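You operate a simulated robot arm through the tools that you are given. There is no shell and no other tool. Be economical: measure what you need, move in short steps, check, and stop when the job is done.

You run a simulated two-armed robot. Do the job below in one go: nothing can be reset, and whatever is moved stays where it is left.

## Task
Dial the blue work card's length and offset, reset, switch to AUTO.

Only the result counts: the job must be done as asked and must still hold three seconds after the hand-in. Knocking over, shifting, dropping, spilling or breaking anything else fails it.

## Robot
Two 6-joint arms with two-finger parallel grippers on one trunk, on a base that drives. Base frame: it is fixed to the floor where the robot stands at the start and does not move with it; the origin is under the middle of the robot, x ahead of it, y to its left, z up. Units: m, rad, N and s.
The left shoulder is at the start at [0.05, 0.17, 1.11], the right one opposite. Each reaches about 1.092 m from its shoulder. Places, roughly: column lever [0.6, -0.5, 1.2]; fork knob [1.1, -0.3, 1.6]; head jog key [1.2, -0.1, 1.2]; head knob [1.1, -0.1, 1.3]; head mode switch [1.1, -0.1, 1.3]; head move key [1.1, -0.2, 1.2]; head panel [1.2, -0.1, 1.3]; head reset key [1.2, -0.1, 1.2]; head run key [1.3, -0.1, 1.2]; head stop button [0.6, -0.5, 1.3]; head stop key [1.3, -0.1, 1.2]; head teach key [1.1, -0.1, 1.2]; length knob [1.3, 0, 1.3]; lower clamp lever [0.8, -0.5, 1.3]; lower roller knob [0.8, -0.5, 1.2]; mark fork [1.1, -0.4, 1.6]. Payload 1.57 kg a hand.
The tool frame of a hand sits at the grasp point between the pads (the TCP): z along the fingers, y along the line on which they close. The tips reach 0.03 m beyond it. Largest opening 0.08 m; finger width 0.017, thickness 0.012; the body of the gripper, 0.04 by 0.082 m, starts 0.08 m behind the TCP.
Orientation is that of the tool frame in the base frame, as [roll, pitch, yaw] about the fixed x, y, z axes, in that order (R = Rz(yaw) Ry(pitch) Rx(roll)). With the fingers straight down and closing along the base's y, the tool's x points along the base's -x, its y along +y and its z along -z.

## Interface
- The arms move only by the tool jog_arm. It takes "left_deltas", "right_deltas" or both (then of equal length, played together; a hand with none holds still); each is a list of rows, each an object (a shift or turn left out is 0, a gripper value left out holds the last) with "delta_rot": the turn, a rotation vector about the tool's x, y, z in units of 8 degrees (1.0 is 8 degrees), a list of three; "linear": the shift along the tool's x, y, z in units of 40 mm (1.0 is 40 mm), a list of three; "jaw": the finger opening in cm, from 0 to 8. In form: [{"delta_rot": [ax, ay, az], "linear": [dx, dy, dz], "jaw": jaw}, ...]. A call has 1 to 8 rows; each row shifts and turns the commanded pose from where the row before left it, along the tool's axes as they then stand. A call with a number of a shift or a turn outside -1 to 1 is refused whole. Rows are played at 5 a second. More than 0.05 m and 0.15 rad between two rows, or a gripper value outside its range, and nothing of the call is played. A pose out of reach is approached as far as the arm can. The call stops where the force on the tool passes 40 N (or 10 N more than at its start, if that is more) or the arm is blocked; 0.2 s more then pass. Each finger travels about 0.045 m/s and halts on what it meets, pressing with about 32 N; the grip force reading is that of the motor and also rises with nothing between the fingers. The clock runs only during rows and for 0.2 s after the last one: add rows that do not move to give the fingers time. The reply holds the time, the measured pose of the TCP, the force on the tool along the base axes, the opening and the grip force, in the units named above and with some noise, with the torque about the TCP (base axes, N m) and any sound that the robot's microphone picked up, and new pictures: "pictures" is both (left out), scene, wrist or none (wrist: the cameras of the hands that moved).
- Cameras (640 x 400 px; columns grow to the right, rows downward): "scene" is now at [0.0451, -0.0075, 1.7081]; the picture's right is [-0.03, -1.00, 0.00], its down [-0.62, 0.02, -0.78] and it looks along [0.78, -0.02, -0.62] (base axes); focal length 272 px, centre (320, 200). "left" rides on the left gripper at [0.072, 0.007, -0.122] in its tool frame; the picture's right is [-0.09, 1.00, 0.00], its down [-0.84, -0.08, -0.54] and it looks along [-0.54, -0.05, 0.84] (tool axes); focal length 238 px, centre (320, 200). "right" rides on the right gripper at [0.072, -0.007, -0.122] in its tool frame; the picture's right is [0.09, 1.00, 0.00], its down [-0.84, 0.08, -0.54] and it looks along [-0.54, 0.05, 0.84] (tool axes); focal length 238 px, centre (320, 200). There is no depth. A picture from a camera that has moved, and an enlarged one, comes with that camera's place and axes in the base frame and with its lens. The place of the scene camera against the robot may be out by one fixed shift of up to 0.018 m in any direction.
- move_column(by): slides the trunk up (or, below 0, down) by that many m; the arms and the scene camera ride with it, the base frame stays. It gives what a move gives, with no picture.
- steer(legs): drives the robot by 1 to 6 legs, each [ahead, left, turn to the left] in m, m and rad, along the robot's own axes; the way and the turn of a leg run together, so that a leg with both is an arc; at most 1.5 m and 3.142 rad a leg. The arms and the cameras ride along, it lands a little off, and it stops where it bumps. It gives what a move gives, and a new picture of the scene camera.
- pan_tilt(pan, tilt): turns the head with the scene camera to pan (to the left, within 1.501 rad either way) and tilt (down, from -0.506 to 1.204), counted from straight ahead of the robot. It gives what a move gives, and a new picture of the scene camera.
- enlarge(camera, box): a new picture of the part [left, top, right, bottom] of that camera's present view, enlarged. It takes no simulated time.
- sign_off(): hands the job in; it is judged then, once.

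Work in short steps. Places have to be worked out from the pictures, the camera data and where the tool is seen: move nearer, look again, correct. Check each grasp and each placing, and mend what went wrong. You have 120 turns and 260 pictures in all, those below and enlarged ones among them. Open the grippers and draw the arms clear of the work before you hand the job in, unless the task says otherwise; then end with one line.

The tools are called after "Emit:" as a command line: name --argument value ..., lists and objects as JSON in quotes. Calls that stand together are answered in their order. jog_arm: Moves the arms, as the interface text tells. Its arguments: {"type":"object","properties":{"left_deltas":{"type":"array"},"right_deltas":{"type":"array"},"pictures":{"type":"string","enum":["both","scene","wrist","none"]}},"required":[]} The other tools are called the same way: move_column (by) slides the trunk up or down; steer (legs) drives the base; pan_tilt (pan, tilt) turns the head that bears the scene camera; enlarge (camera, box) takes an enlarged picture of a part of a camera's view; sign_off () hands the job in.

At the start:

```text
time_s: 0.0
left_position: [0.7432, 0.2597, 0.9998]
left_tool_rot: [-3.141, 0.0, 3.141]
left_contact_force: [0.6, -0.2, -0.5]
left_moment: [0.0, -0.03, 0.01]
left_opening: 0.08
left_finger_force: 0.0
right_position: [0.5982, -0.2959, 0.9991]
right_tool_rot: [-3.139, 0.001, 3.141]
right_contact_force: [-0.2, -0.1, 0.3]
right_moment: [-0.01, -0.01, -0.01]
right_opening: 0.0801
right_finger_force: 0.1
trunk travel left (down, up): [-0.725, 0.245]
robot x, y, heading: [0.0041, -0.0003, 0.004]
head pan, tilt: [-0.028, 0.67]
```

scene: 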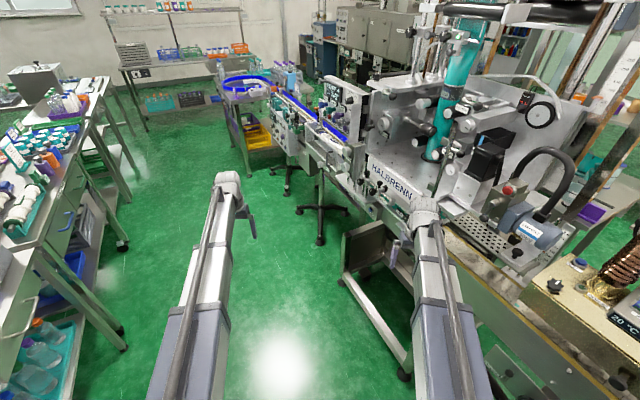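
right: 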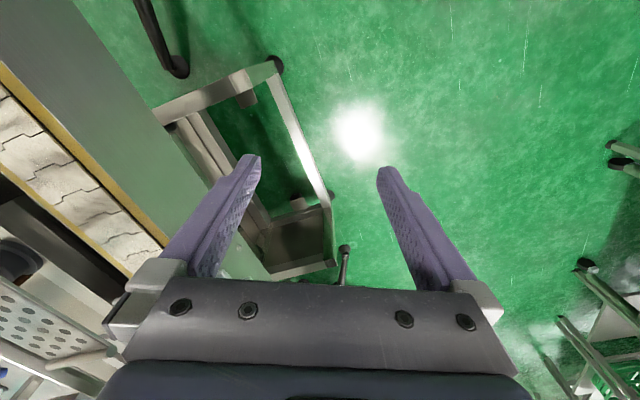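
left: 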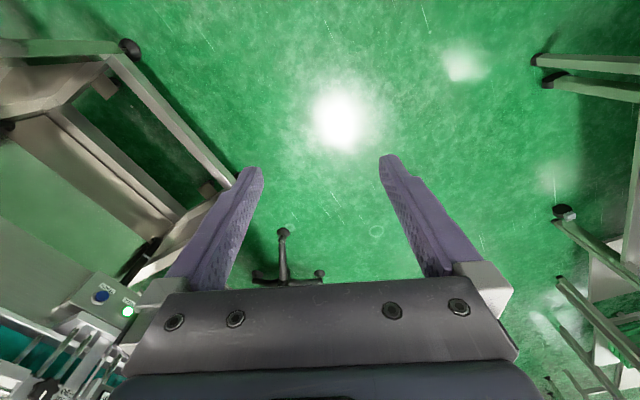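

The machine stands ahead to the right. I enlarge the scene view of it to find the panel and the work cards.

Emit:
enlarge --camera "scene" --box '[320, 60, 480, 220]'

Emit:
enlarge --camera "scene" --box '[440, 80, 640, 300]'

```text
2.50 times, centred on (400, 140) of scene
camera zoom: at [0.0451, -0.0075, 1.7081], right [-0.03, -1.0, 0.0], down [-0.62, 0.02, -0.78], along [0.78, -0.02, -0.62], focal length 680 px, centre (120, 350)
```

zoom: 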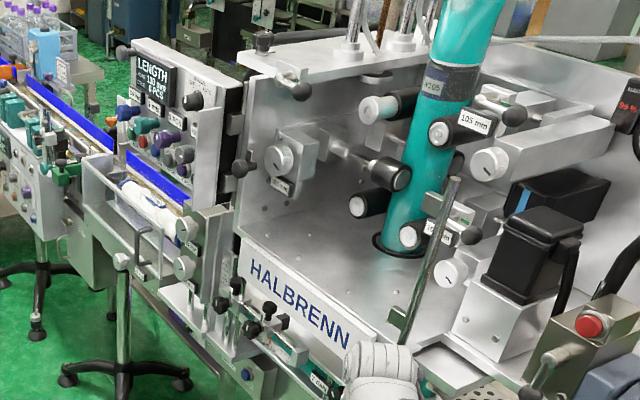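

```text
1.82 times, centred on (540, 190) of scene
camera zoom: at [0.0451, -0.0075, 1.7081], right [-0.03, -1.0, 0.0], down [-0.62, 0.02, -0.78], along [0.78, -0.02, -0.62], focal length 494 px, centre (-80, 218)
```

zoom: 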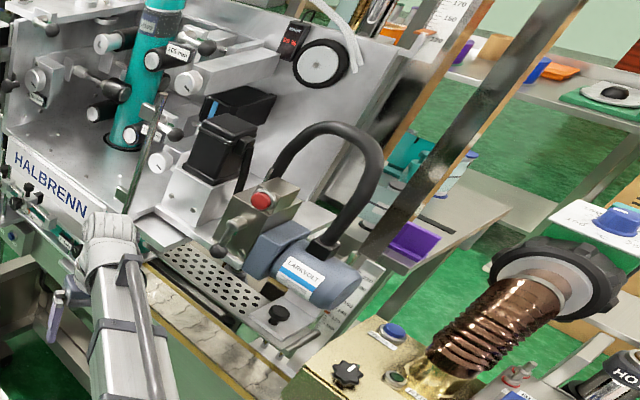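

The panel with the LENGTH display is at about (355, 90) in the scene image. I zoom in on it, and also look for the work cards.

Emit:
enlarge --camera "scene" --box '[345, 68, 393, 118]'

Emit:
pan_tilt --pan -0.5 --tilt 0.3

```text
8.00 times, centred on (369, 93) of scene
camera zoom: at [0.0451, -0.0075, 1.7081], right [-0.03, -1.0, 0.0], down [-0.62, 0.02, -0.78], along [0.78, -0.02, -0.62], focal length 2176 px, centre (-72, 1056)
```

zoom: 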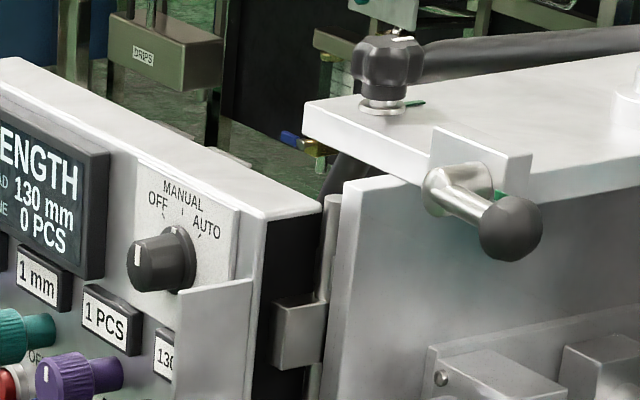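

```text
time_s: 0.9
left_position: [0.7423, 0.2603, 0.9995]
left_tool_rot: [-3.141, 0.0, -3.14]
left_contact_force: [-0.9, 0.1, -0.9]
left_moment: [-0.01, 0.0, 0.03]
left_opening: 0.0799
left_finger_force: 0.0
right_position: [0.5983, -0.2967, 1.0012]
right_tool_rot: [-3.14, 0.0, 3.141]
right_contact_force: [0.4, -0.5, -0.4]
right_moment: [0.0, 0.03, -0.01]
right_opening: 0.0801
right_finger_force: 0.1
trunk travel left (down, up): [-0.725, 0.245]
robot x, y, heading: [0.0022, 0.0007, 0.0]
head pan, tilt: [-0.499, 0.3]
camera scene: at [0.0411, -0.0497, 1.7416], right [-0.48, -0.88, 0.0], down [-0.26, 0.14, -0.96], along [0.84, -0.46, -0.3], focal length 272 px, centre (320, 200)
```

scene: 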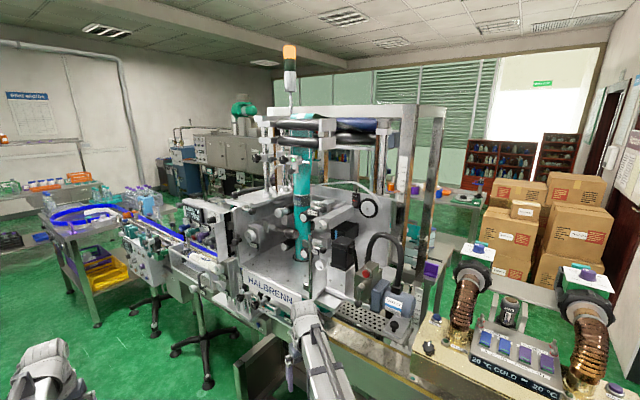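

No work cards yet. I check the wall sign on the left, the table on the right and the machine itself.

Emit:
enlarge --camera "scene" --box '[0, 80, 80, 150]'

Emit:
enlarge --camera "scene" --box '[170, 90, 420, 250]'

Emit:
enlarge --camera "scene" --box '[400, 180, 640, 330]'

Emit:
pan_tilt --pan 0.7 --tilt 0.4

```text
5.71 times, centred on (40, 115) of scene
camera zoom: at [0.0411, -0.0497, 1.7416], right [-0.48, -0.88, 0.0], down [-0.26, 0.14, -0.96], along [0.84, -0.46, -0.3], focal length 1554 px, centre (1920, 686)
```

zoom: 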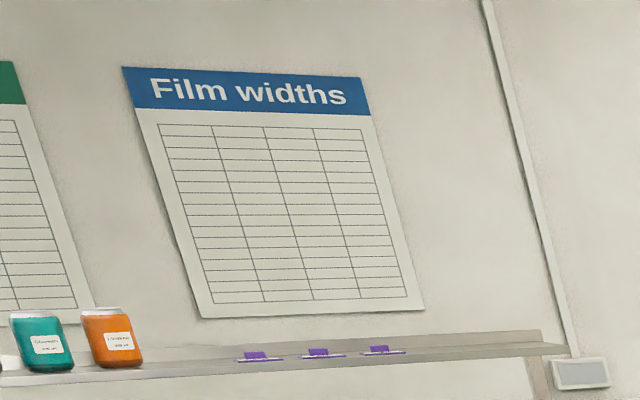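

```text
2.50 times, centred on (295, 170) of scene
camera zoom: at [0.0411, -0.0497, 1.7416], right [-0.48, -0.88, 0.0], down [-0.26, 0.14, -0.96], along [0.84, -0.46, -0.3], focal length 680 px, centre (382, 275)
```

zoom: 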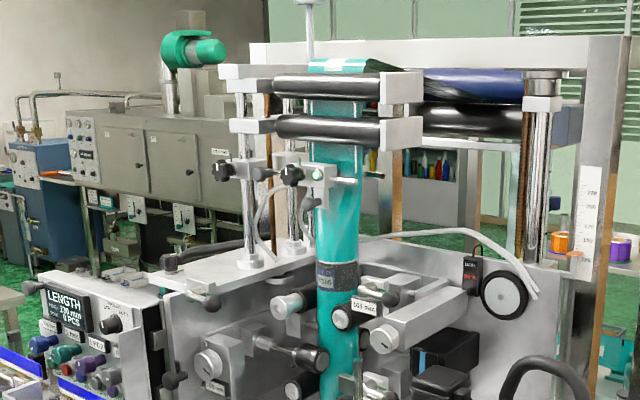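

```text
2.67 times, centred on (520, 255) of scene
camera zoom: at [0.0411, -0.0497, 1.7416], right [-0.48, -0.88, 0.0], down [-0.26, 0.14, -0.96], along [0.84, -0.46, -0.3], focal length 725 px, centre (-213, 53)
```

zoom: 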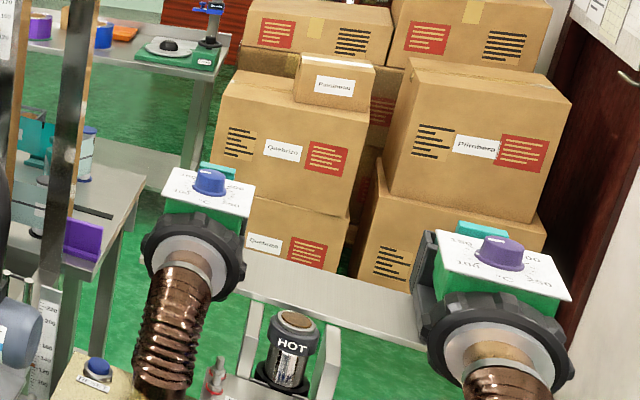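

```text
time_s: 2.3
left_position: [0.742, 0.2612, 0.9999]
left_tool_rot: [-3.141, 0.001, 3.141]
left_contact_force: [0.1, 0.1, 0.6]
left_moment: [0.0, -0.01, -0.01]
left_opening: 0.0802
left_finger_force: 0.0
right_position: [0.5989, -0.2968, 0.9984]
right_tool_rot: [-3.139, 0.0, 3.14]
right_contact_force: [-0.9, 0.3, -0.7]
right_moment: [0.02, 0.0, -0.01]
right_opening: 0.0799
right_finger_force: 0.1
trunk travel left (down, up): [-0.725, 0.245]
robot x, y, heading: [0.005, 0.0043, 0.002]
head pan, tilt: [0.7, 0.4]
camera scene: at [0.03, 0.0545, 1.7324], right [0.64, -0.77, 0.0], down [-0.3, -0.25, -0.92], along [0.71, 0.59, -0.39], focal length 272 px, centre (320, 200)
```

scene: 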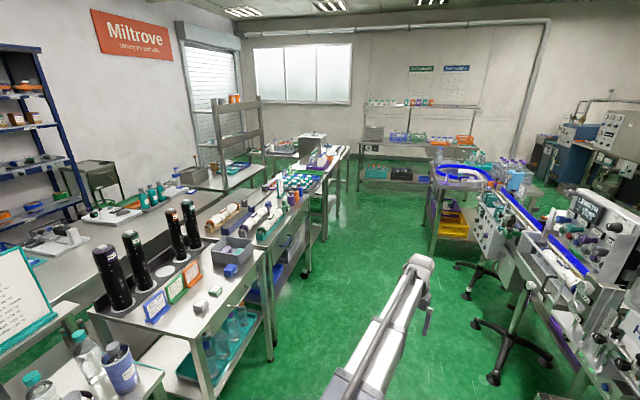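

Three colored cards (blue, green, orange) stand on the bench to the left at (175, 290). I zoom in on them.

Emit:
enlarge --camera "scene" --box '[135, 250, 215, 330]'

Emit:
enlarge --camera "scene" --box '[0, 230, 80, 360]'

Emit:
enlarge --camera "scene" --box '[540, 170, 640, 270]'

Emit:
enlarge --camera "scene" --box '[142, 285, 174, 325]'

```text
5.00 times, centred on (175, 290) of scene
camera zoom: at [0.03, 0.0545, 1.7324], right [0.64, -0.77, 0.0], down [-0.3, -0.25, -0.92], along [0.71, 0.59, -0.39], focal length 1360 px, centre (1045, -250)
```

zoom: 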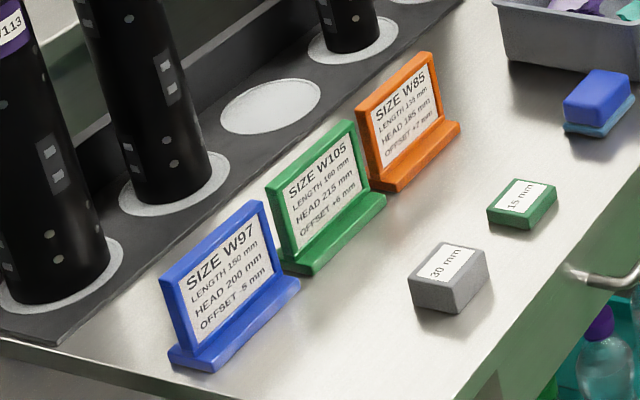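

```text
3.08 times, centred on (40, 295) of scene
camera zoom: at [0.03, 0.0545, 1.7324], right [0.64, -0.77, 0.0], down [-0.3, -0.25, -0.92], along [0.71, 0.59, -0.39], focal length 837 px, centre (1182, -92)
```

zoom: 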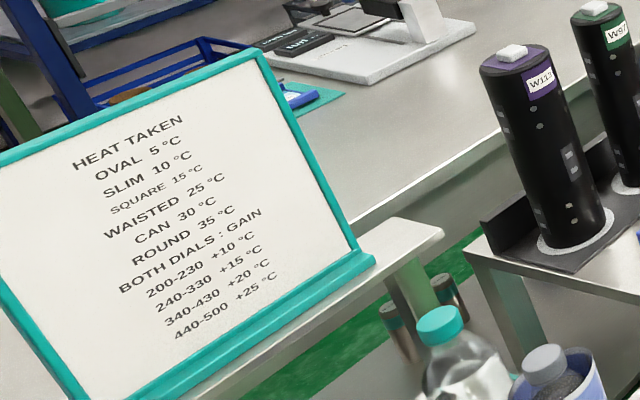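

```text
4.00 times, centred on (590, 220) of scene
camera zoom: at [0.03, 0.0545, 1.7324], right [0.64, -0.77, 0.0], down [-0.3, -0.25, -0.92], along [0.71, 0.59, -0.39], focal length 1088 px, centre (-760, 120)
```

zoom: 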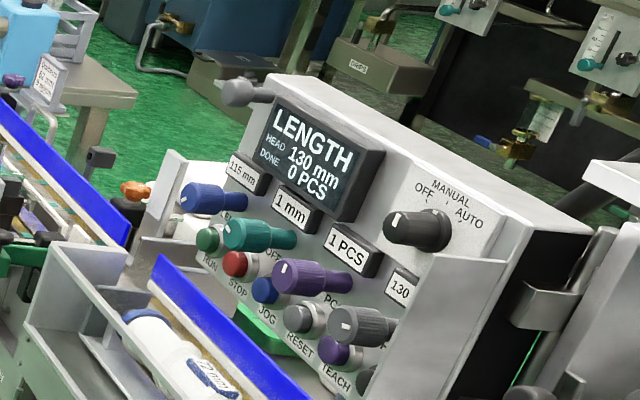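

```text
10.00 times, centred on (158, 305) of scene
camera zoom: at [0.03, 0.0545, 1.7324], right [0.64, -0.77, 0.0], down [-0.3, -0.25, -0.92], along [0.71, 0.59, -0.39], focal length 2720 px, centre (1940, -850)
```

zoom: 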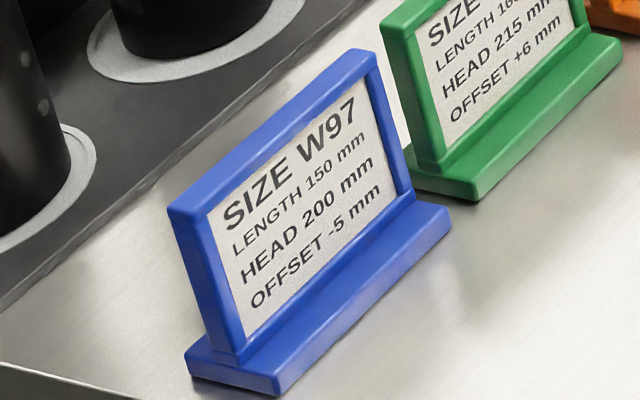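

The blue card W97 reads length 150 mm, offset -5 mm (head 200 mm, not asked for). The panel now shows 115 mm length and 1 mm offset, with the mode at OFF. The panel faces (-0.5, +0.87), so I pull the hands in before driving round to face it.

Emit:
jog_arm --left_deltas '[{"linear": [1, 0, 0]}, {"linear": [1, 0, 0]}, {"linear": [1, 0, 0]}, {"linear": [1, 0, 0]}, {"linear": [1, 0, 0]}, {"linear": [1, 0, 0]}, {"linear": [1, 0, 0]}]' --right_deltas '[{"linear": [1, 0, 0]}, {"linear": [1, 0, 0]}, {"linear": [1, 0, 0]}, {"linear": [1, 0, 0]}, {}, {}, {}]' --pictures "none"

Emit:
pan_tilt --pan 0.0 --tilt 0.6

Emit:
steer --legs '[[0.1, 0.45, 0], [0, 0, -0.5], [0, 0, -0.5]]'

```text
time_s: 3.9
left_position: [0.462, 0.2604, 0.9998]
left_tool_rot: [3.14, 0.0, 3.141]
left_contact_force: [0.7, 0.8, -0.4]
left_moment: [0.0, 0.04, -0.01]
left_opening: 0.0798
left_finger_force: 0.1
right_position: [0.4371, -0.2974, 1.0002]
right_tool_rot: [-3.141, 0.002, 3.141]
right_contact_force: [-0.7, 0.3, 0.1]
right_moment: [0.02, -0.01, -0.01]
right_opening: 0.0801
right_finger_force: 0.0
trunk travel left (down, up): [-0.725, 0.245]
robot x, y, heading: [-0.0013, 0.0007, -0.003]
head pan, tilt: [0.7, 0.4]
```

```text
time_s: 5.0
left_position: [0.4626, 0.26, 0.999]
left_tool_rot: [3.141, -0.001, 3.141]
left_contact_force: [0.1, 0.2, -0.6]
left_moment: [0.03, 0.01, 0.02]
left_opening: 0.08
left_finger_force: 0.0
right_position: [0.4382, -0.2975, 0.9995]
right_tool_rot: [-3.139, 0.001, -3.141]
right_contact_force: [0.0, 0.5, -0.2]
right_moment: [0.04, -0.01, 0.0]
right_opening: 0.0801
right_finger_force: 0.2
trunk travel left (down, up): [-0.725, 0.245]
robot x, y, heading: [-0.0015, 0.0003, -0.004]
head pan, tilt: [0.0, 0.6]
camera scene: at [0.0474, -0.005, 1.7142], right [0.0, -1.0, 0.0], down [-0.56, 0.0, -0.83], along [0.83, 0.0, -0.56], focal length 272 px, centre (320, 200)
```

scene: 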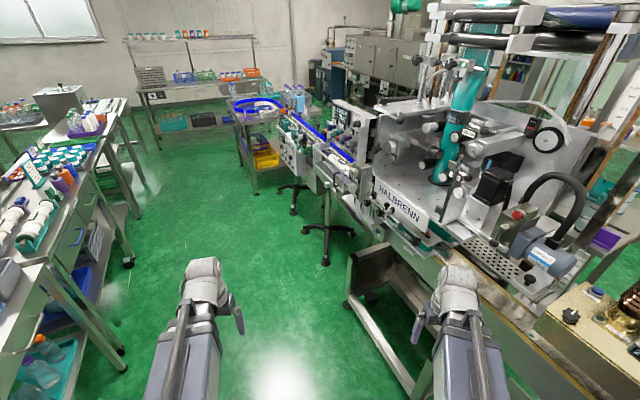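

```text
time_s: 9.0
left_position: [0.6258, 0.5092, 1.0]
left_tool_rot: [3.14, 0.0, 2.74]
left_contact_force: [-0.1, 0.1, -0.3]
left_moment: [-0.02, -0.04, -0.03]
left_opening: 0.0802
left_finger_force: 0.1
right_position: [0.3862, 0.0052, 1.0005]
right_tool_rot: [-3.139, -0.001, 2.739]
right_contact_force: [-0.7, -0.2, 0.4]
right_moment: [-0.02, -0.01, -0.02]
right_opening: 0.08
right_finger_force: 0.0
trunk travel left (down, up): [-0.725, 0.245]
robot x, y, heading: [0.098, 0.4518, -0.402]
head pan, tilt: [0.0, 0.6]
stopped in leg 2: the robot was blocked; the commanded pose is now the measured one
camera scene: at [0.1431, 0.4274, 1.7142], right [-0.39, -0.92, 0.0], down [-0.52, 0.22, -0.83], along [0.76, -0.32, -0.56], focal length 272 px, centre (320, 200)
```

scene: 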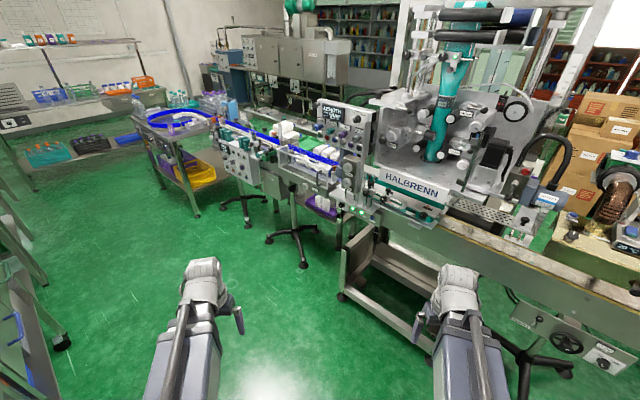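

The turn was blocked, probably by the base's rear-left corner against the bench. I look to the left rear before moving on.

Emit:
pan_tilt --pan 1.45 --tilt 0.9

```text
time_s: 10.5
left_position: [0.6262, 0.5104, 1.0009]
left_tool_rot: [3.141, 0.0, 2.739]
left_contact_force: [-0.5, 0.5, -0.3]
left_moment: [-0.01, 0.04, 0.02]
left_opening: 0.08
left_finger_force: 0.1
right_position: [0.3856, 0.0076, 0.9989]
right_tool_rot: [-3.139, 0.0, 2.739]
right_contact_force: [0.5, 0.7, 0.2]
right_moment: [-0.01, 0.03, 0.0]
right_opening: 0.08
right_finger_force: 0.1
trunk travel left (down, up): [-0.725, 0.245]
robot x, y, heading: [0.0968, 0.4526, -0.402]
head pan, tilt: [1.45, 0.901]
camera scene: at [0.0994, 0.5273, 1.6894], right [0.87, -0.5, 0.0], down [-0.39, -0.68, -0.62], along [0.31, 0.54, -0.78], focal length 272 px, centre (320, 200)
```

scene: 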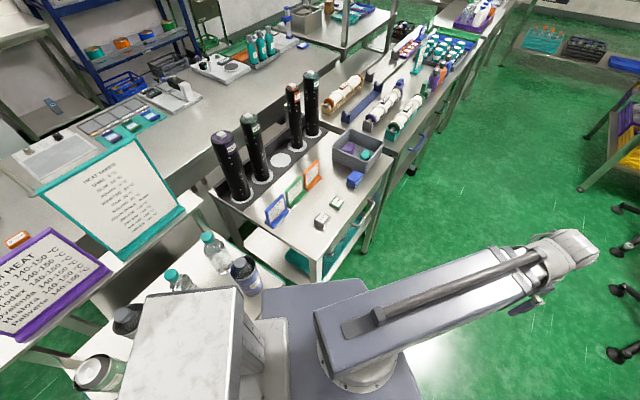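

The robot is close to the small bottle table; the bottles are upright. I move away forward and right, then finish the turn.

Emit:
steer --legs '[[0.0, -0.12, 0], [0.3, 0, 0], [0, 0, -0.5]]'

Emit:
pan_tilt --pan 0.15 --tilt 0.5

```text
time_s: 14.8
left_position: [0.8159, 0.0232, 0.9995]
left_tool_rot: [-3.142, 0.0, 2.239]
left_contact_force: [0.3, 0.2, 0.3]
left_moment: [0.03, -0.01, 0.0]
left_opening: 0.0801
left_finger_force: 0.0
right_position: [0.365, -0.3025, 1.0008]
right_tool_rot: [-3.139, -0.002, 2.239]
right_contact_force: [0.1, -0.6, 0.5]
right_moment: [0.01, -0.01, 0.01]
right_opening: 0.0801
right_finger_force: 0.1
trunk travel left (down, up): [-0.725, 0.245]
robot x, y, heading: [0.3299, 0.2241, -0.903]
head pan, tilt: [1.45, 0.901]
camera scene: at [0.3646, 0.2904, 1.6894], right [0.52, -0.85, 0.0], down [-0.67, -0.41, -0.62], along [0.53, 0.32, -0.78], focal length 272 px, centre (320, 200)
```

scene: 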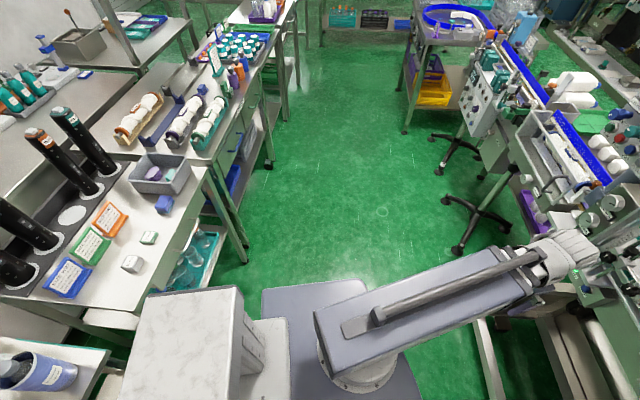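

```text
time_s: 16.3
left_position: [0.8161, 0.0243, 1.0008]
left_tool_rot: [3.141, 0.0, 2.238]
left_contact_force: [1.6, 0.1, 0.1]
left_moment: [0.05, -0.04, 0.0]
left_opening: 0.0801
left_finger_force: 0.0
right_position: [0.3643, -0.3027, 0.9998]
right_tool_rot: [-3.139, 0.0, 2.237]
right_contact_force: [-0.6, 0.1, -0.7]
right_moment: [0.03, 0.0, 0.02]
right_opening: 0.0801
right_finger_force: 0.1
trunk travel left (down, up): [-0.725, 0.245]
robot x, y, heading: [0.3259, 0.2249, -0.902]
head pan, tilt: [0.15, 0.499]
camera scene: at [0.3668, 0.189, 1.7233], right [-0.68, -0.73, 0.0], down [-0.35, 0.33, -0.88], along [0.64, -0.6, -0.48], focal length 272 px, centre (320, 200)
```

scene: 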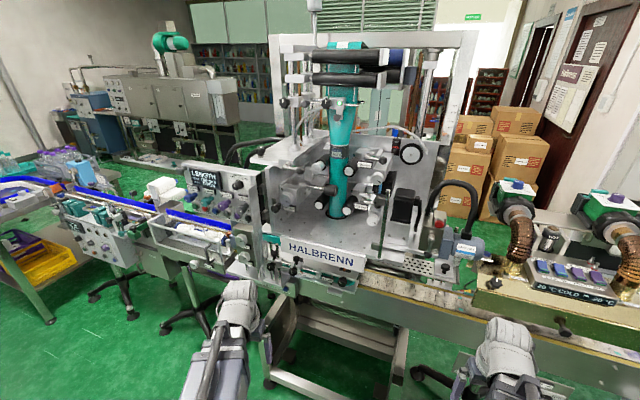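

The path is clear, and the panel is at upper left. I shift left about 0.3 m to get opposite it, then look at it.

Emit:
steer --legs '[[0.0, 0.3, 0]]'

Emit:
enlarge --camera "scene" --box '[200, 130, 360, 250]'

```text
time_s: 18.3
left_position: [1.052, 0.209, 0.9991]
left_tool_rot: [3.141, 0.0, 2.237]
left_contact_force: [0.0, 0.5, 0.6]
left_moment: [0.02, -0.02, 0.02]
left_opening: 0.08
left_finger_force: 0.1
right_position: [0.6002, -0.1167, 0.999]
right_tool_rot: [-3.14, -0.001, 2.237]
right_contact_force: [0.0, -0.9, 0.0]
right_moment: [0.0, 0.04, 0.02]
right_opening: 0.08
right_finger_force: 0.1
trunk travel left (down, up): [-0.725, 0.245]
robot x, y, heading: [0.5611, 0.4144, -0.899]
head pan, tilt: [0.15, 0.499]
camera scene: at [0.6038, 0.3759, 1.7233], right [-0.68, -0.73, 0.0], down [-0.35, 0.33, -0.88], along [0.64, -0.6, -0.48], focal length 272 px, centre (320, 200)
```

scene: 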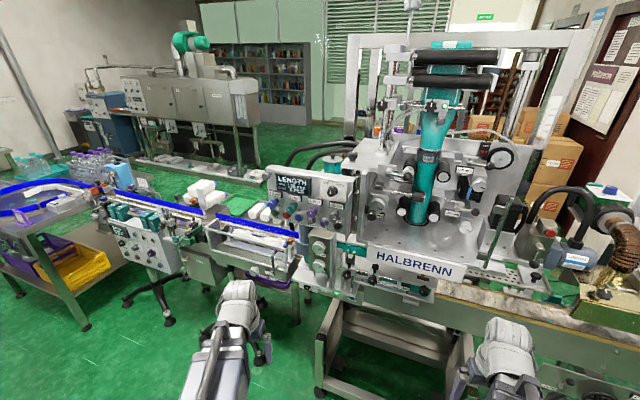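

```text
3.33 times, centred on (280, 190) of scene
camera zoom: at [0.6038, 0.3759, 1.7233], right [-0.68, -0.73, 0.0], down [-0.35, 0.33, -0.88], along [0.64, -0.6, -0.48], focal length 907 px, centre (453, 233)
```

zoom: 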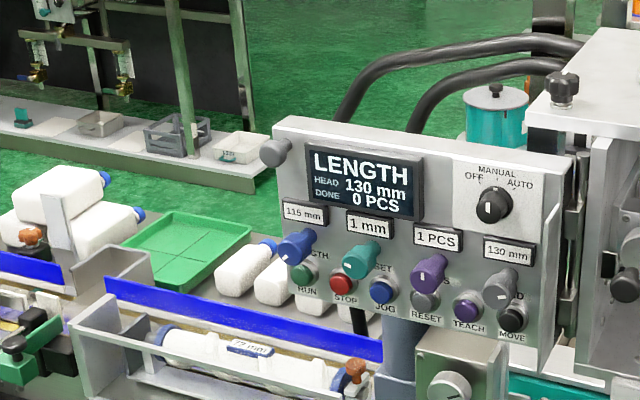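

Now the panel is fairly frontal. I zoom further for geometry and scale marks.

Emit:
enlarge --camera "scene" --box '[264, 160, 344, 220]'

Emit:
enlarge --camera "scene" --box '[264, 180, 304, 210]'

Emit:
enlarge --camera "scene" --box '[306, 165, 341, 191]'

```text
6.67 times, centred on (304, 190) of scene
camera zoom: at [0.6038, 0.3759, 1.7233], right [-0.68, -0.73, 0.0], down [-0.35, 0.33, -0.88], along [0.64, -0.6, -0.48], focal length 1813 px, centre (427, 267)
```

zoom: 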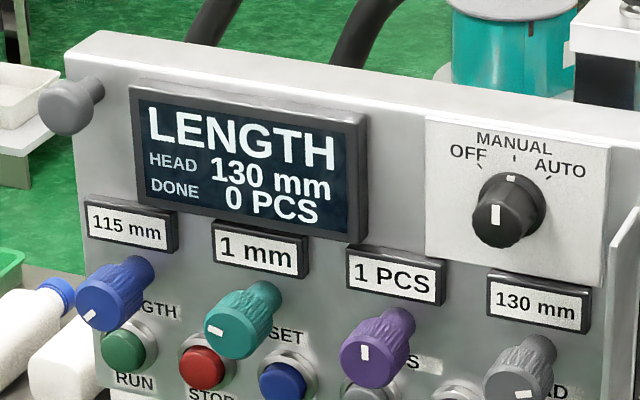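

```text
13.33 times, centred on (284, 195) of scene
camera zoom: at [0.6038, 0.3759, 1.7233], right [-0.68, -0.73, 0.0], down [-0.35, 0.33, -0.88], along [0.64, -0.6, -0.48], focal length 3626 px, centre (800, 267)
```

zoom: 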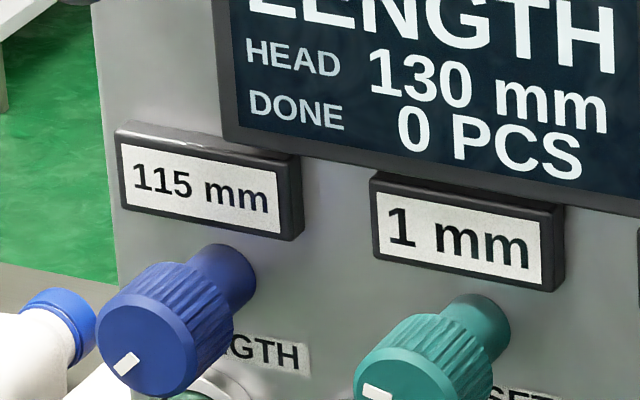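

```text
15.38 times, centred on (324, 178) of scene
camera zoom: at [0.6038, 0.3759, 1.7233], right [-0.68, -0.73, 0.0], down [-0.35, 0.33, -0.88], along [0.64, -0.6, -0.48], focal length 4184 px, centre (266, 538)
```

zoom: 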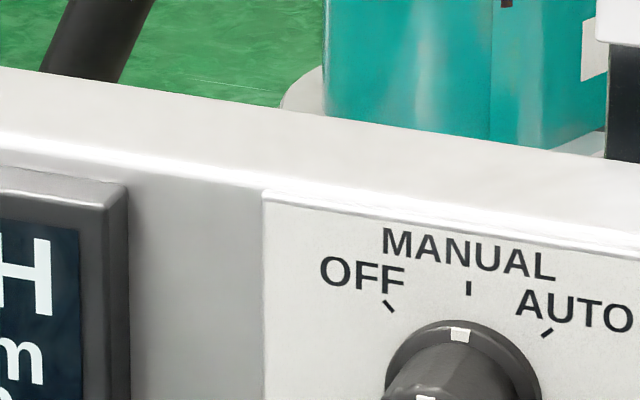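

The mode pointer is at MANUAL, with AUTO 45° clockwise. The knobs are about 34 mm across, 70 mm apart, and have number readouts. I raise the left hand, then turn it horizontal towards the panel.

Emit:
jog_arm --left_deltas '[{"linear": [0, 0, -1]}, {"linear": [0, 0, -1]}, {"linear": [0, 0, -1]}, {"linear": [0, 0, -1]}, {"linear": [0, 0, -1]}, {"linear": [0, 0, -1]}]' --pictures "none"

Emit:
jog_arm --left_deltas '[{"delta_rot": [0, -1, 0]}, {"delta_rot": [0, -1, 0]}, {"delta_rot": [0, -1, 0]}, {"delta_rot": [0, -1, 0]}, {"delta_rot": [0, -1, 0]}, {"delta_rot": [0, -1, 0]}, {"delta_rot": [0, -1, 0]}, {"delta_rot": [0, -1, 0]}]' --pictures "none"

Emit:
jog_arm --left_deltas '[{"delta_rot": [0, -1, 0]}, {"delta_rot": [0, -1, 0]}, {"delta_rot": [0, -1, 0]}, {"delta_rot": [0, -0.25, 0]}, {}]' --pictures "both"

```text
time_s: 19.7
left_position: [1.0512, 0.2092, 0.9999]
left_tool_rot: [-3.141, 0.001, 2.236]
left_contact_force: [0.4, -0.1, 0.1]
left_moment: [-0.01, 0.0, -0.02]
left_opening: 0.0801
left_finger_force: 0.1
left hand out of reach, approached as far as the arm can: row 1, 2, 3, 4, 5, 6
right_position: [0.5995, -0.1172, 1.0]
right_tool_rot: [-3.14, 0.0, 2.24]
right_contact_force: [-0.8, 0.3, -0.2]
right_moment: [0.01, -0.01, -0.01]
right_opening: 0.08
right_finger_force: 0.1
trunk travel left (down, up): [-0.725, 0.245]
robot x, y, heading: [0.561, 0.4087, -0.905]
head pan, tilt: [0.15, 0.499]
```

```text
time_s: 21.5
left_position: [1.1952, 0.1074, 1.1226]
left_tool_rot: [3.142, 1.116, 2.238]
left_contact_force: [0.6, -0.2, -0.1]
left_moment: [0.01, -0.01, 0.02]
left_opening: 0.0802
left_finger_force: 0.1
left hand out of reach, approached as far as the arm can: row 1, 2, 3, 4, 5, 6, 7, 8
right_position: [0.6003, -0.1176, 1.0002]
right_tool_rot: [-3.141, 0.001, 2.239]
right_contact_force: [0.6, 0.3, 0.8]
right_moment: [0.02, 0.04, -0.01]
right_opening: 0.0799
right_finger_force: 0.1
trunk travel left (down, up): [-0.725, 0.245]
robot x, y, heading: [0.561, 0.4107, -0.907]
head pan, tilt: [0.15, 0.499]
```

```text
time_s: 22.7
left_position: [1.2149, 0.0952, 1.22]
left_tool_rot: [2.926, 1.569, 2.023]
left_contact_force: [0.1, 0.9, 0.9]
left_moment: [0.01, 0.0, 0.02]
left_opening: 0.0801
left_finger_force: 0.0
left hand out of reach, approached as far as the arm can: row 1, 2, 3, 4
right_position: [0.5991, -0.117, 1.001]
right_tool_rot: [-3.14, 0.002, 2.238]
right_contact_force: [0.5, -1.2, 0.0]
right_moment: [0.01, 0.02, 0.0]
right_opening: 0.08
right_finger_force: 0.1
trunk travel left (down, up): [-0.725, 0.245]
robot x, y, heading: [0.5645, 0.4078, -0.903]
head pan, tilt: [0.15, 0.499]
camera scene: at [0.6026, 0.3749, 1.7233], right [-0.68, -0.73, 0.0], down [-0.35, 0.33, -0.88], along [0.64, -0.6, -0.48], focal length 272 px, centre (320, 200)
camera left: at [1.145, 0.1963, 1.1484], right [0.78, 0.62, 0.09], down [-0.4, 0.38, 0.84], along [0.48, -0.69, 0.54], focal length 238 px, centre (320, 200)
```

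scene: 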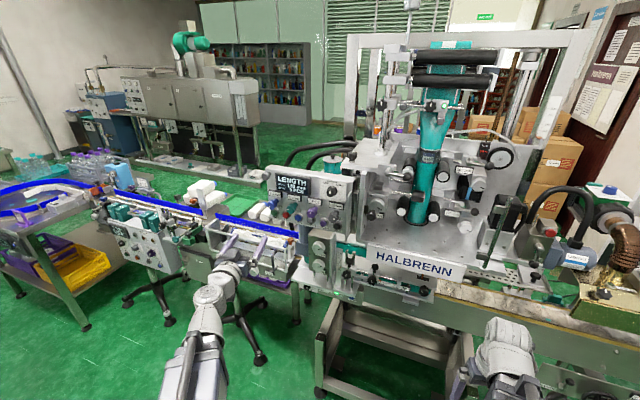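
left: 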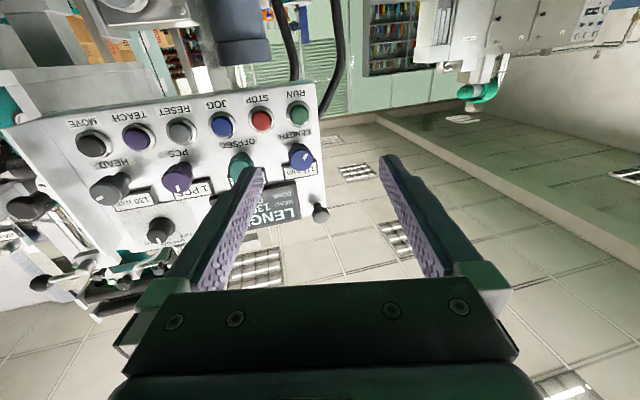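

From the wrist and scene views I put the length knob's face at about (1.286, -0.05, 1.263) and the panel normal at about (-0.53, 0.85, 0). I yaw to square up, move in front of the length knob with a 0.1 m gap, and part-close the jaw.

Emit:
jog_arm --left_deltas '[{"delta_rot": [0.75, 0, 0], "jaw": 5.5}, {"linear": [-0.54, -0.2, 0.75]}, {"linear": [-0.54, -0.2, 0.75]}, {}, {}]' --pictures "both"

Emit:
enlarge --camera "scene" --box '[220, 150, 340, 240]'

```text
time_s: 23.9
left_position: [1.2327, 0.0356, 1.2209]
left_tool_rot: [0.11, 1.571, -0.897]
left_contact_force: [0.5, -0.3, 0.7]
left_moment: [0.01, 0.01, -0.02]
left_opening: 0.0547
left_finger_force: 0.0
left hand out of reach, approached as far as the arm can: row 2, 3
right_position: [0.5987, -0.1168, 0.9997]
right_tool_rot: [-3.14, 0.001, 2.237]
right_contact_force: [-0.5, -0.1, 0.3]
right_moment: [0.01, 0.0, 0.01]
right_opening: 0.08
right_finger_force: 0.1
trunk travel left (down, up): [-0.725, 0.245]
robot x, y, heading: [0.5643, 0.4101, -0.902]
head pan, tilt: [0.15, 0.499]
camera scene: at [0.6028, 0.3748, 1.7233], right [-0.68, -0.73, 0.0], down [-0.35, 0.33, -0.88], along [0.64, -0.6, -0.48], focal length 272 px, centre (320, 200)
camera left: at [1.1745, 0.1433, 1.1485], right [0.84, 0.53, 0.09], down [-0.35, 0.42, 0.84], along [0.41, -0.74, 0.54], focal length 238 px, centre (320, 200)
```

scene: 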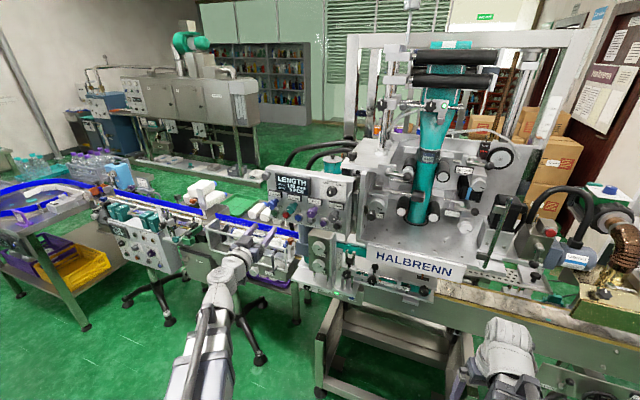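
left: 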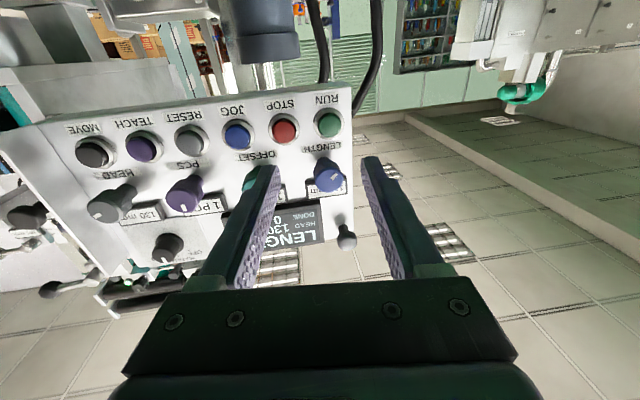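

```text
4.44 times, centred on (280, 195) of scene
camera zoom: at [0.6028, 0.3748, 1.7233], right [-0.68, -0.73, 0.0], down [-0.35, 0.33, -0.88], along [0.64, -0.6, -0.48], focal length 1209 px, centre (498, 222)
```

zoom: 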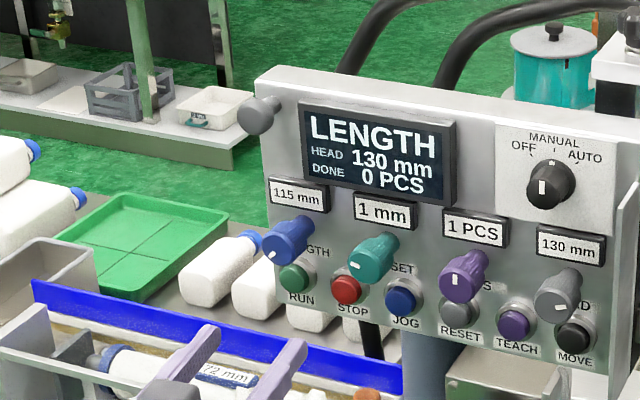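

Correcting for the zoom boxes, the length knob's face is at (1.291, -0.045, 1.265) and the head knob's at (1.09, -0.139, 1.267), so the fingers should point along about -1.11 rad. The arm could not rise any further, so I raise the trunk 0.045 m and then square up.

Emit:
move_column --by 0.045

Emit:
jog_arm --left_deltas '[{"delta_rot": [0.7, 0, 0]}, {"linear": [0, 0.38, 0]}, {}]' --pictures "wrist"

Emit:
enlarge --camera "scene" --box '[230, 150, 340, 240]'

```text
time_s: 24.8
left_position: [1.2329, 0.0375, 1.2648]
left_tool_rot: [0.169, 1.569, -0.839]
left_contact_force: [-0.2, -0.8, 0.3]
left_moment: [0.02, 0.03, -0.02]
left_opening: 0.0551
left_finger_force: 0.0
right_position: [0.5991, -0.1169, 1.0448]
right_tool_rot: [-3.14, 0.001, 2.239]
right_contact_force: [-0.2, -0.3, 0.0]
right_moment: [-0.03, -0.02, 0.02]
right_opening: 0.08
right_finger_force: 0.1
trunk travel left (down, up): [-0.77, 0.2]
robot x, y, heading: [0.5648, 0.4123, -0.905]
head pan, tilt: [0.15, 0.499]
```

```text
time_s: 25.6
left_position: [1.2465, 0.043, 1.2648]
left_tool_rot: [0.306, 1.568, -0.8]
left_contact_force: [0.1, 0.1, 0.0]
left_moment: [-0.02, 0.03, 0.0]
left_opening: 0.0548
left_finger_force: 0.2
right_position: [0.599, -0.1181, 1.0461]
right_tool_rot: [-3.142, 0.001, 2.238]
right_contact_force: [-0.1, -0.8, 0.3]
right_moment: [0.0, 0.03, 0.01]
right_opening: 0.08
right_finger_force: 0.1
trunk travel left (down, up): [-0.77, 0.2]
robot x, y, heading: [0.5623, 0.4126, -0.899]
head pan, tilt: [0.15, 0.499]
camera left: at [1.1984, 0.1554, 1.1936], right [0.89, 0.45, 0.09], down [-0.31, 0.45, 0.84], along [0.33, -0.77, 0.54], focal length 238 px, centre (320, 200)
```

left: 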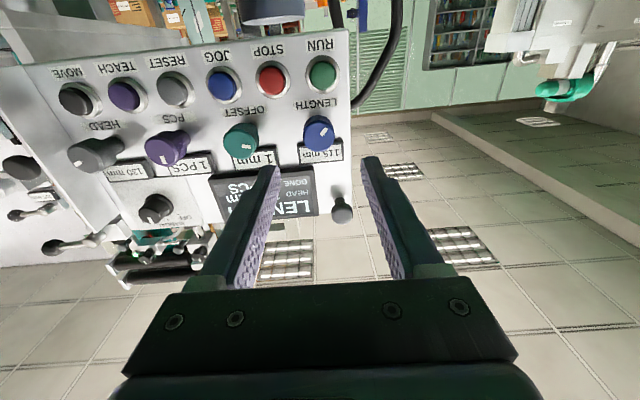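

```text
4.44 times, centred on (285, 195) of scene
camera zoom: at [0.6026, 0.3749, 1.7683], right [-0.68, -0.73, 0.0], down [-0.35, 0.33, -0.88], along [0.64, -0.6, -0.48], focal length 1209 px, centre (476, 222)
```

zoom: 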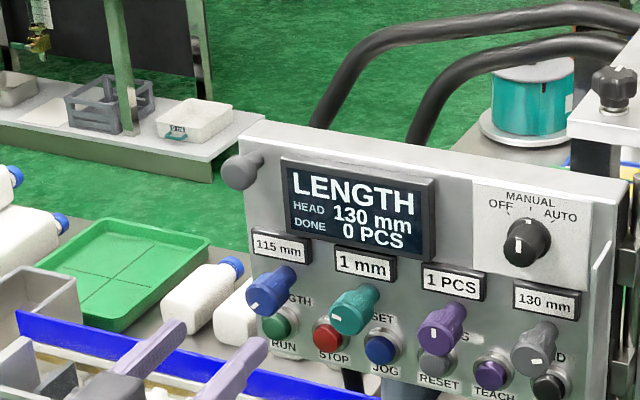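

The panel is now square to the tool and the fingers look centred on the blue knob. I advance 0.06 m to just short of the knob and check.

Emit:
jog_arm --left_deltas '[{"linear": [0, 0, 0.75]}, {"linear": [0, 0, 0.75]}, {}]' --pictures "wrist"

Emit:
enlarge --camera "scene" --box '[240, 170, 304, 220]'

```text
time_s: 26.4
left_position: [1.2727, -0.0097, 1.2648]
left_tool_rot: [0.177, 1.57, -0.93]
left_contact_force: [0.0, 0.5, 0.0]
left_moment: [-0.03, 0.02, 0.0]
left_opening: 0.0551
left_finger_force: 0.2
right_position: [0.5993, -0.1162, 1.0453]
right_tool_rot: [-3.138, -0.001, 2.236]
right_contact_force: [-0.8, -0.1, -0.4]
right_moment: [0.0, -0.01, -0.03]
right_opening: 0.08
right_finger_force: 0.0
trunk travel left (down, up): [-0.77, 0.2]
robot x, y, heading: [0.5648, 0.4105, -0.904]
head pan, tilt: [0.15, 0.499]
camera left: at [1.2253, 0.1016, 1.1937], right [0.89, 0.45, 0.09], down [-0.31, 0.45, 0.84], along [0.33, -0.77, 0.54], focal length 238 px, centre (320, 200)
```

left: 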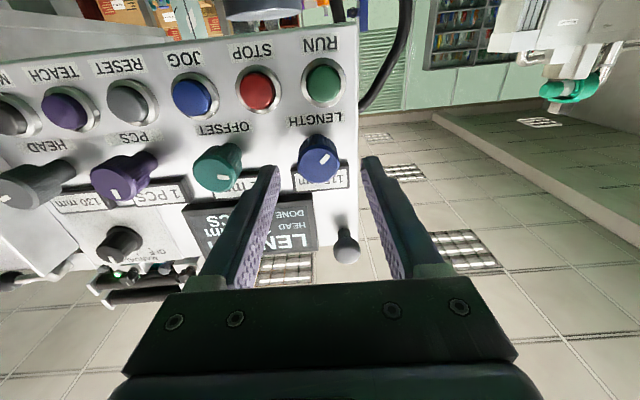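

```text
8.00 times, centred on (272, 195) of scene
camera zoom: at [0.6025, 0.3752, 1.7683], right [-0.68, -0.73, 0.0], down [-0.35, 0.33, -0.88], along [0.64, -0.6, -0.48], focal length 2176 px, centre (704, 240)
```

zoom: 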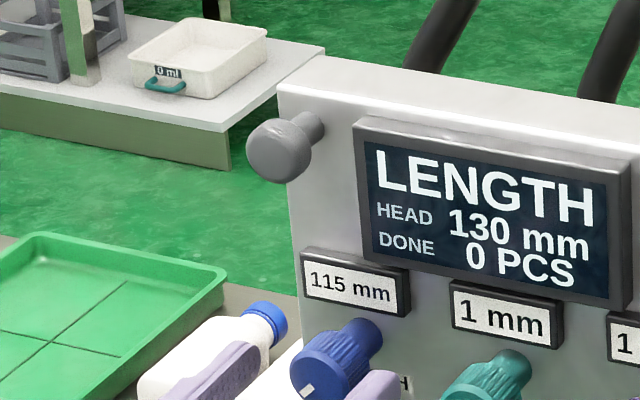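

Triangulating between the two wrist views puts the face about 0.03 m ahead of the TCP, 4–8 mm below it, and centred sideways. I go 5 mm down and 24 mm ahead.

Emit:
jog_arm --left_deltas '[{"linear": [0.13, 0, 0]}, {"linear": [0, 0, 0.6]}, {}]' --pictures "wrist"

Emit:
enlarge --camera "scene" --box '[240, 180, 304, 230]'

```text
time_s: 27.2
left_position: [1.2829, -0.0311, 1.2658]
left_tool_rot: [0.207, 1.568, -0.902]
left_contact_force: [0.4, 0.5, 0.9]
left_moment: [-0.01, -0.01, 0.0]
left_opening: 0.0547
left_finger_force: 0.1
left hand out of reach, approached as far as the arm can: row 1
right_position: [0.5993, -0.117, 1.0455]
right_tool_rot: [-3.139, 0.0, 2.237]
right_contact_force: [0.5, 0.1, -0.2]
right_moment: [0.0, 0.0, 0.02]
right_opening: 0.0799
right_finger_force: 0.1
trunk travel left (down, up): [-0.77, 0.2]
robot x, y, heading: [0.5604, 0.4101, -0.906]
head pan, tilt: [0.15, 0.499]
camera left: at [1.2358, 0.0802, 1.1938], right [0.89, 0.45, 0.09], down [-0.31, 0.45, 0.84], along [0.33, -0.77, 0.54], focal length 238 px, centre (320, 200)
```

left: 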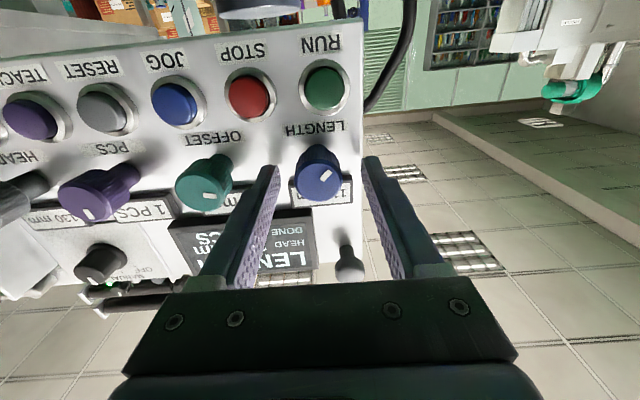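

```text
8.00 times, centred on (272, 205) of scene
camera zoom: at [0.6023, 0.3755, 1.7683], right [-0.68, -0.73, 0.0], down [-0.35, 0.33, -0.88], along [0.64, -0.6, -0.48], focal length 2176 px, centre (704, 160)
```

zoom: 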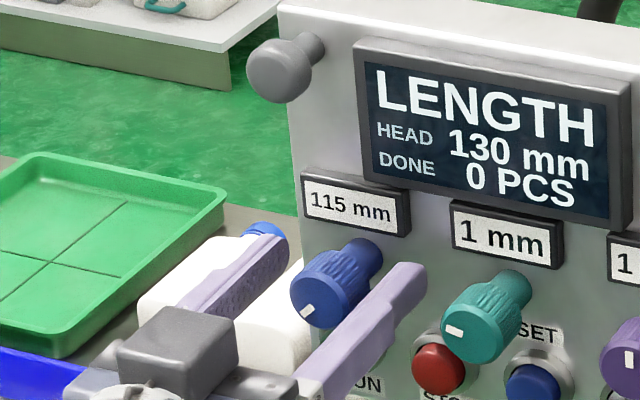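

The tips overlap the knob by about 30 mm, but its axis is 7–9 mm lower than the TCP. I lower the trunk 8 mm, back off 7 mm to clear the keys, then close.

Emit:
move_column --by -0.008

Emit:
jog_arm --left_deltas '[{"linear": [0, 0, -0.18]}, {"jaw": 3}, {"jaw": 1.5}, {}, {}]' --pictures "wrist"

Emit:
enlarge --camera "scene" --box '[240, 180, 304, 230]'

```text
time_s: 27.8
left_position: [1.2831, -0.0327, 1.2559]
left_tool_rot: [-2.734, 1.57, 2.443]
left_contact_force: [-0.2, 0.3, 0.2]
left_moment: [0.0, 0.01, 0.0]
left_opening: 0.0551
left_finger_force: 0.1
right_position: [0.5997, -0.118, 1.0363]
right_tool_rot: [-3.139, 0.0, 2.237]
right_contact_force: [0.2, 0.4, 0.0]
right_moment: [0.03, -0.03, -0.04]
right_opening: 0.0799
right_finger_force: 0.0
trunk travel left (down, up): [-0.762, 0.208]
robot x, y, heading: [0.5602, 0.4102, -0.905]
head pan, tilt: [0.15, 0.499]
```

```text
time_s: 29.0
left_position: [1.2785, -0.0261, 1.2572]
left_tool_rot: [0.917, 1.569, -0.19]
left_contact_force: [-4.2, 0.8, -5.2]
left_moment: [-0.04, -0.03, -0.82]
left_opening: 0.0292
left_finger_force: 35.0
right_position: [0.5992, -0.117, 1.0373]
right_tool_rot: [-3.14, 0.0, 2.238]
right_contact_force: [-0.1, -0.1, 0.1]
right_moment: [0.02, -0.02, 0.01]
right_opening: 0.0801
right_finger_force: 0.1
trunk travel left (down, up): [-0.762, 0.208]
robot x, y, heading: [0.5608, 0.4127, -0.903]
head pan, tilt: [0.15, 0.499]
camera left: at [1.2324, 0.086, 1.1855], right [0.89, 0.44, 0.09], down [-0.31, 0.45, 0.84], along [0.33, -0.77, 0.54], focal length 238 px, centre (320, 200)
```

left: 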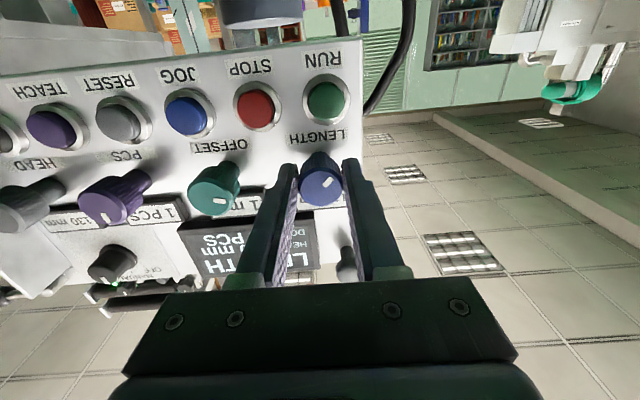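

```text
8.00 times, centred on (272, 205) of scene
camera zoom: at [0.6025, 0.3746, 1.7602], right [-0.68, -0.73, 0.0], down [-0.35, 0.33, -0.88], along [0.64, -0.6, -0.48], focal length 2176 px, centre (704, 160)
```

zoom: 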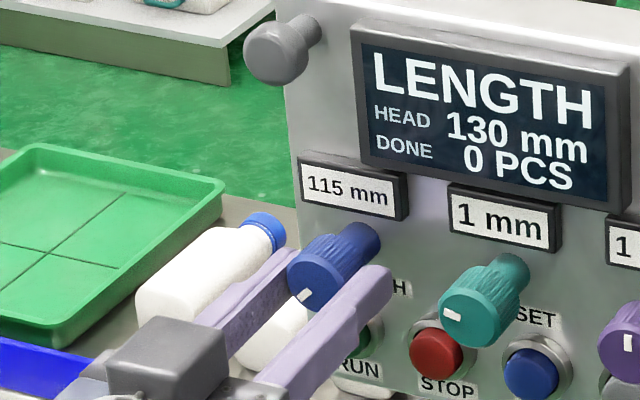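

Gripped at 29 mm opening with small forces. I turn 24° clockwise (about +z of the tool) and read the counter.

Emit:
jog_arm --left_deltas '[{"delta_rot": [0, 0, 1]}, {"delta_rot": [0, 0, 1]}, {"delta_rot": [0, 0, 1]}, {}]' --pictures "none"

Emit:
enlarge --camera "scene" --box '[240, 180, 304, 230]'

```text
time_s: 30.0
left_position: [1.2817, -0.0249, 1.2576]
left_tool_rot: [1.568, 1.151, 0.462]
left_contact_force: [0.0, 0.1, 0.0]
left_moment: [0.13, 0.08, -0.87]
left_opening: 0.0287
left_finger_force: 38.9
right_position: [0.5982, -0.1169, 1.0369]
right_tool_rot: [-3.138, 0.001, 2.237]
right_contact_force: [-0.8, -0.3, 0.5]
right_moment: [0.03, -0.01, 0.01]
right_opening: 0.0799
right_finger_force: 0.0
trunk travel left (down, up): [-0.762, 0.208]
robot x, y, heading: [0.5608, 0.4087, -0.902]
head pan, tilt: [0.15, 0.499]
```

```text
8.00 times, centred on (272, 205) of scene
camera zoom: at [0.6027, 0.3751, 1.7604], right [-0.68, -0.73, 0.0], down [-0.35, 0.33, -0.88], along [0.64, -0.6, -0.48], focal length 2176 px, centre (704, 160)
```

zoom: 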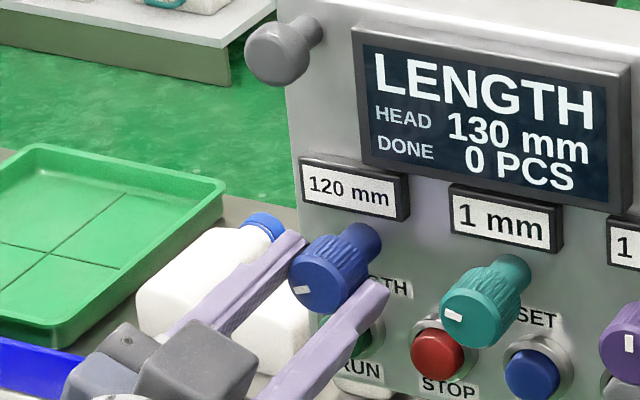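

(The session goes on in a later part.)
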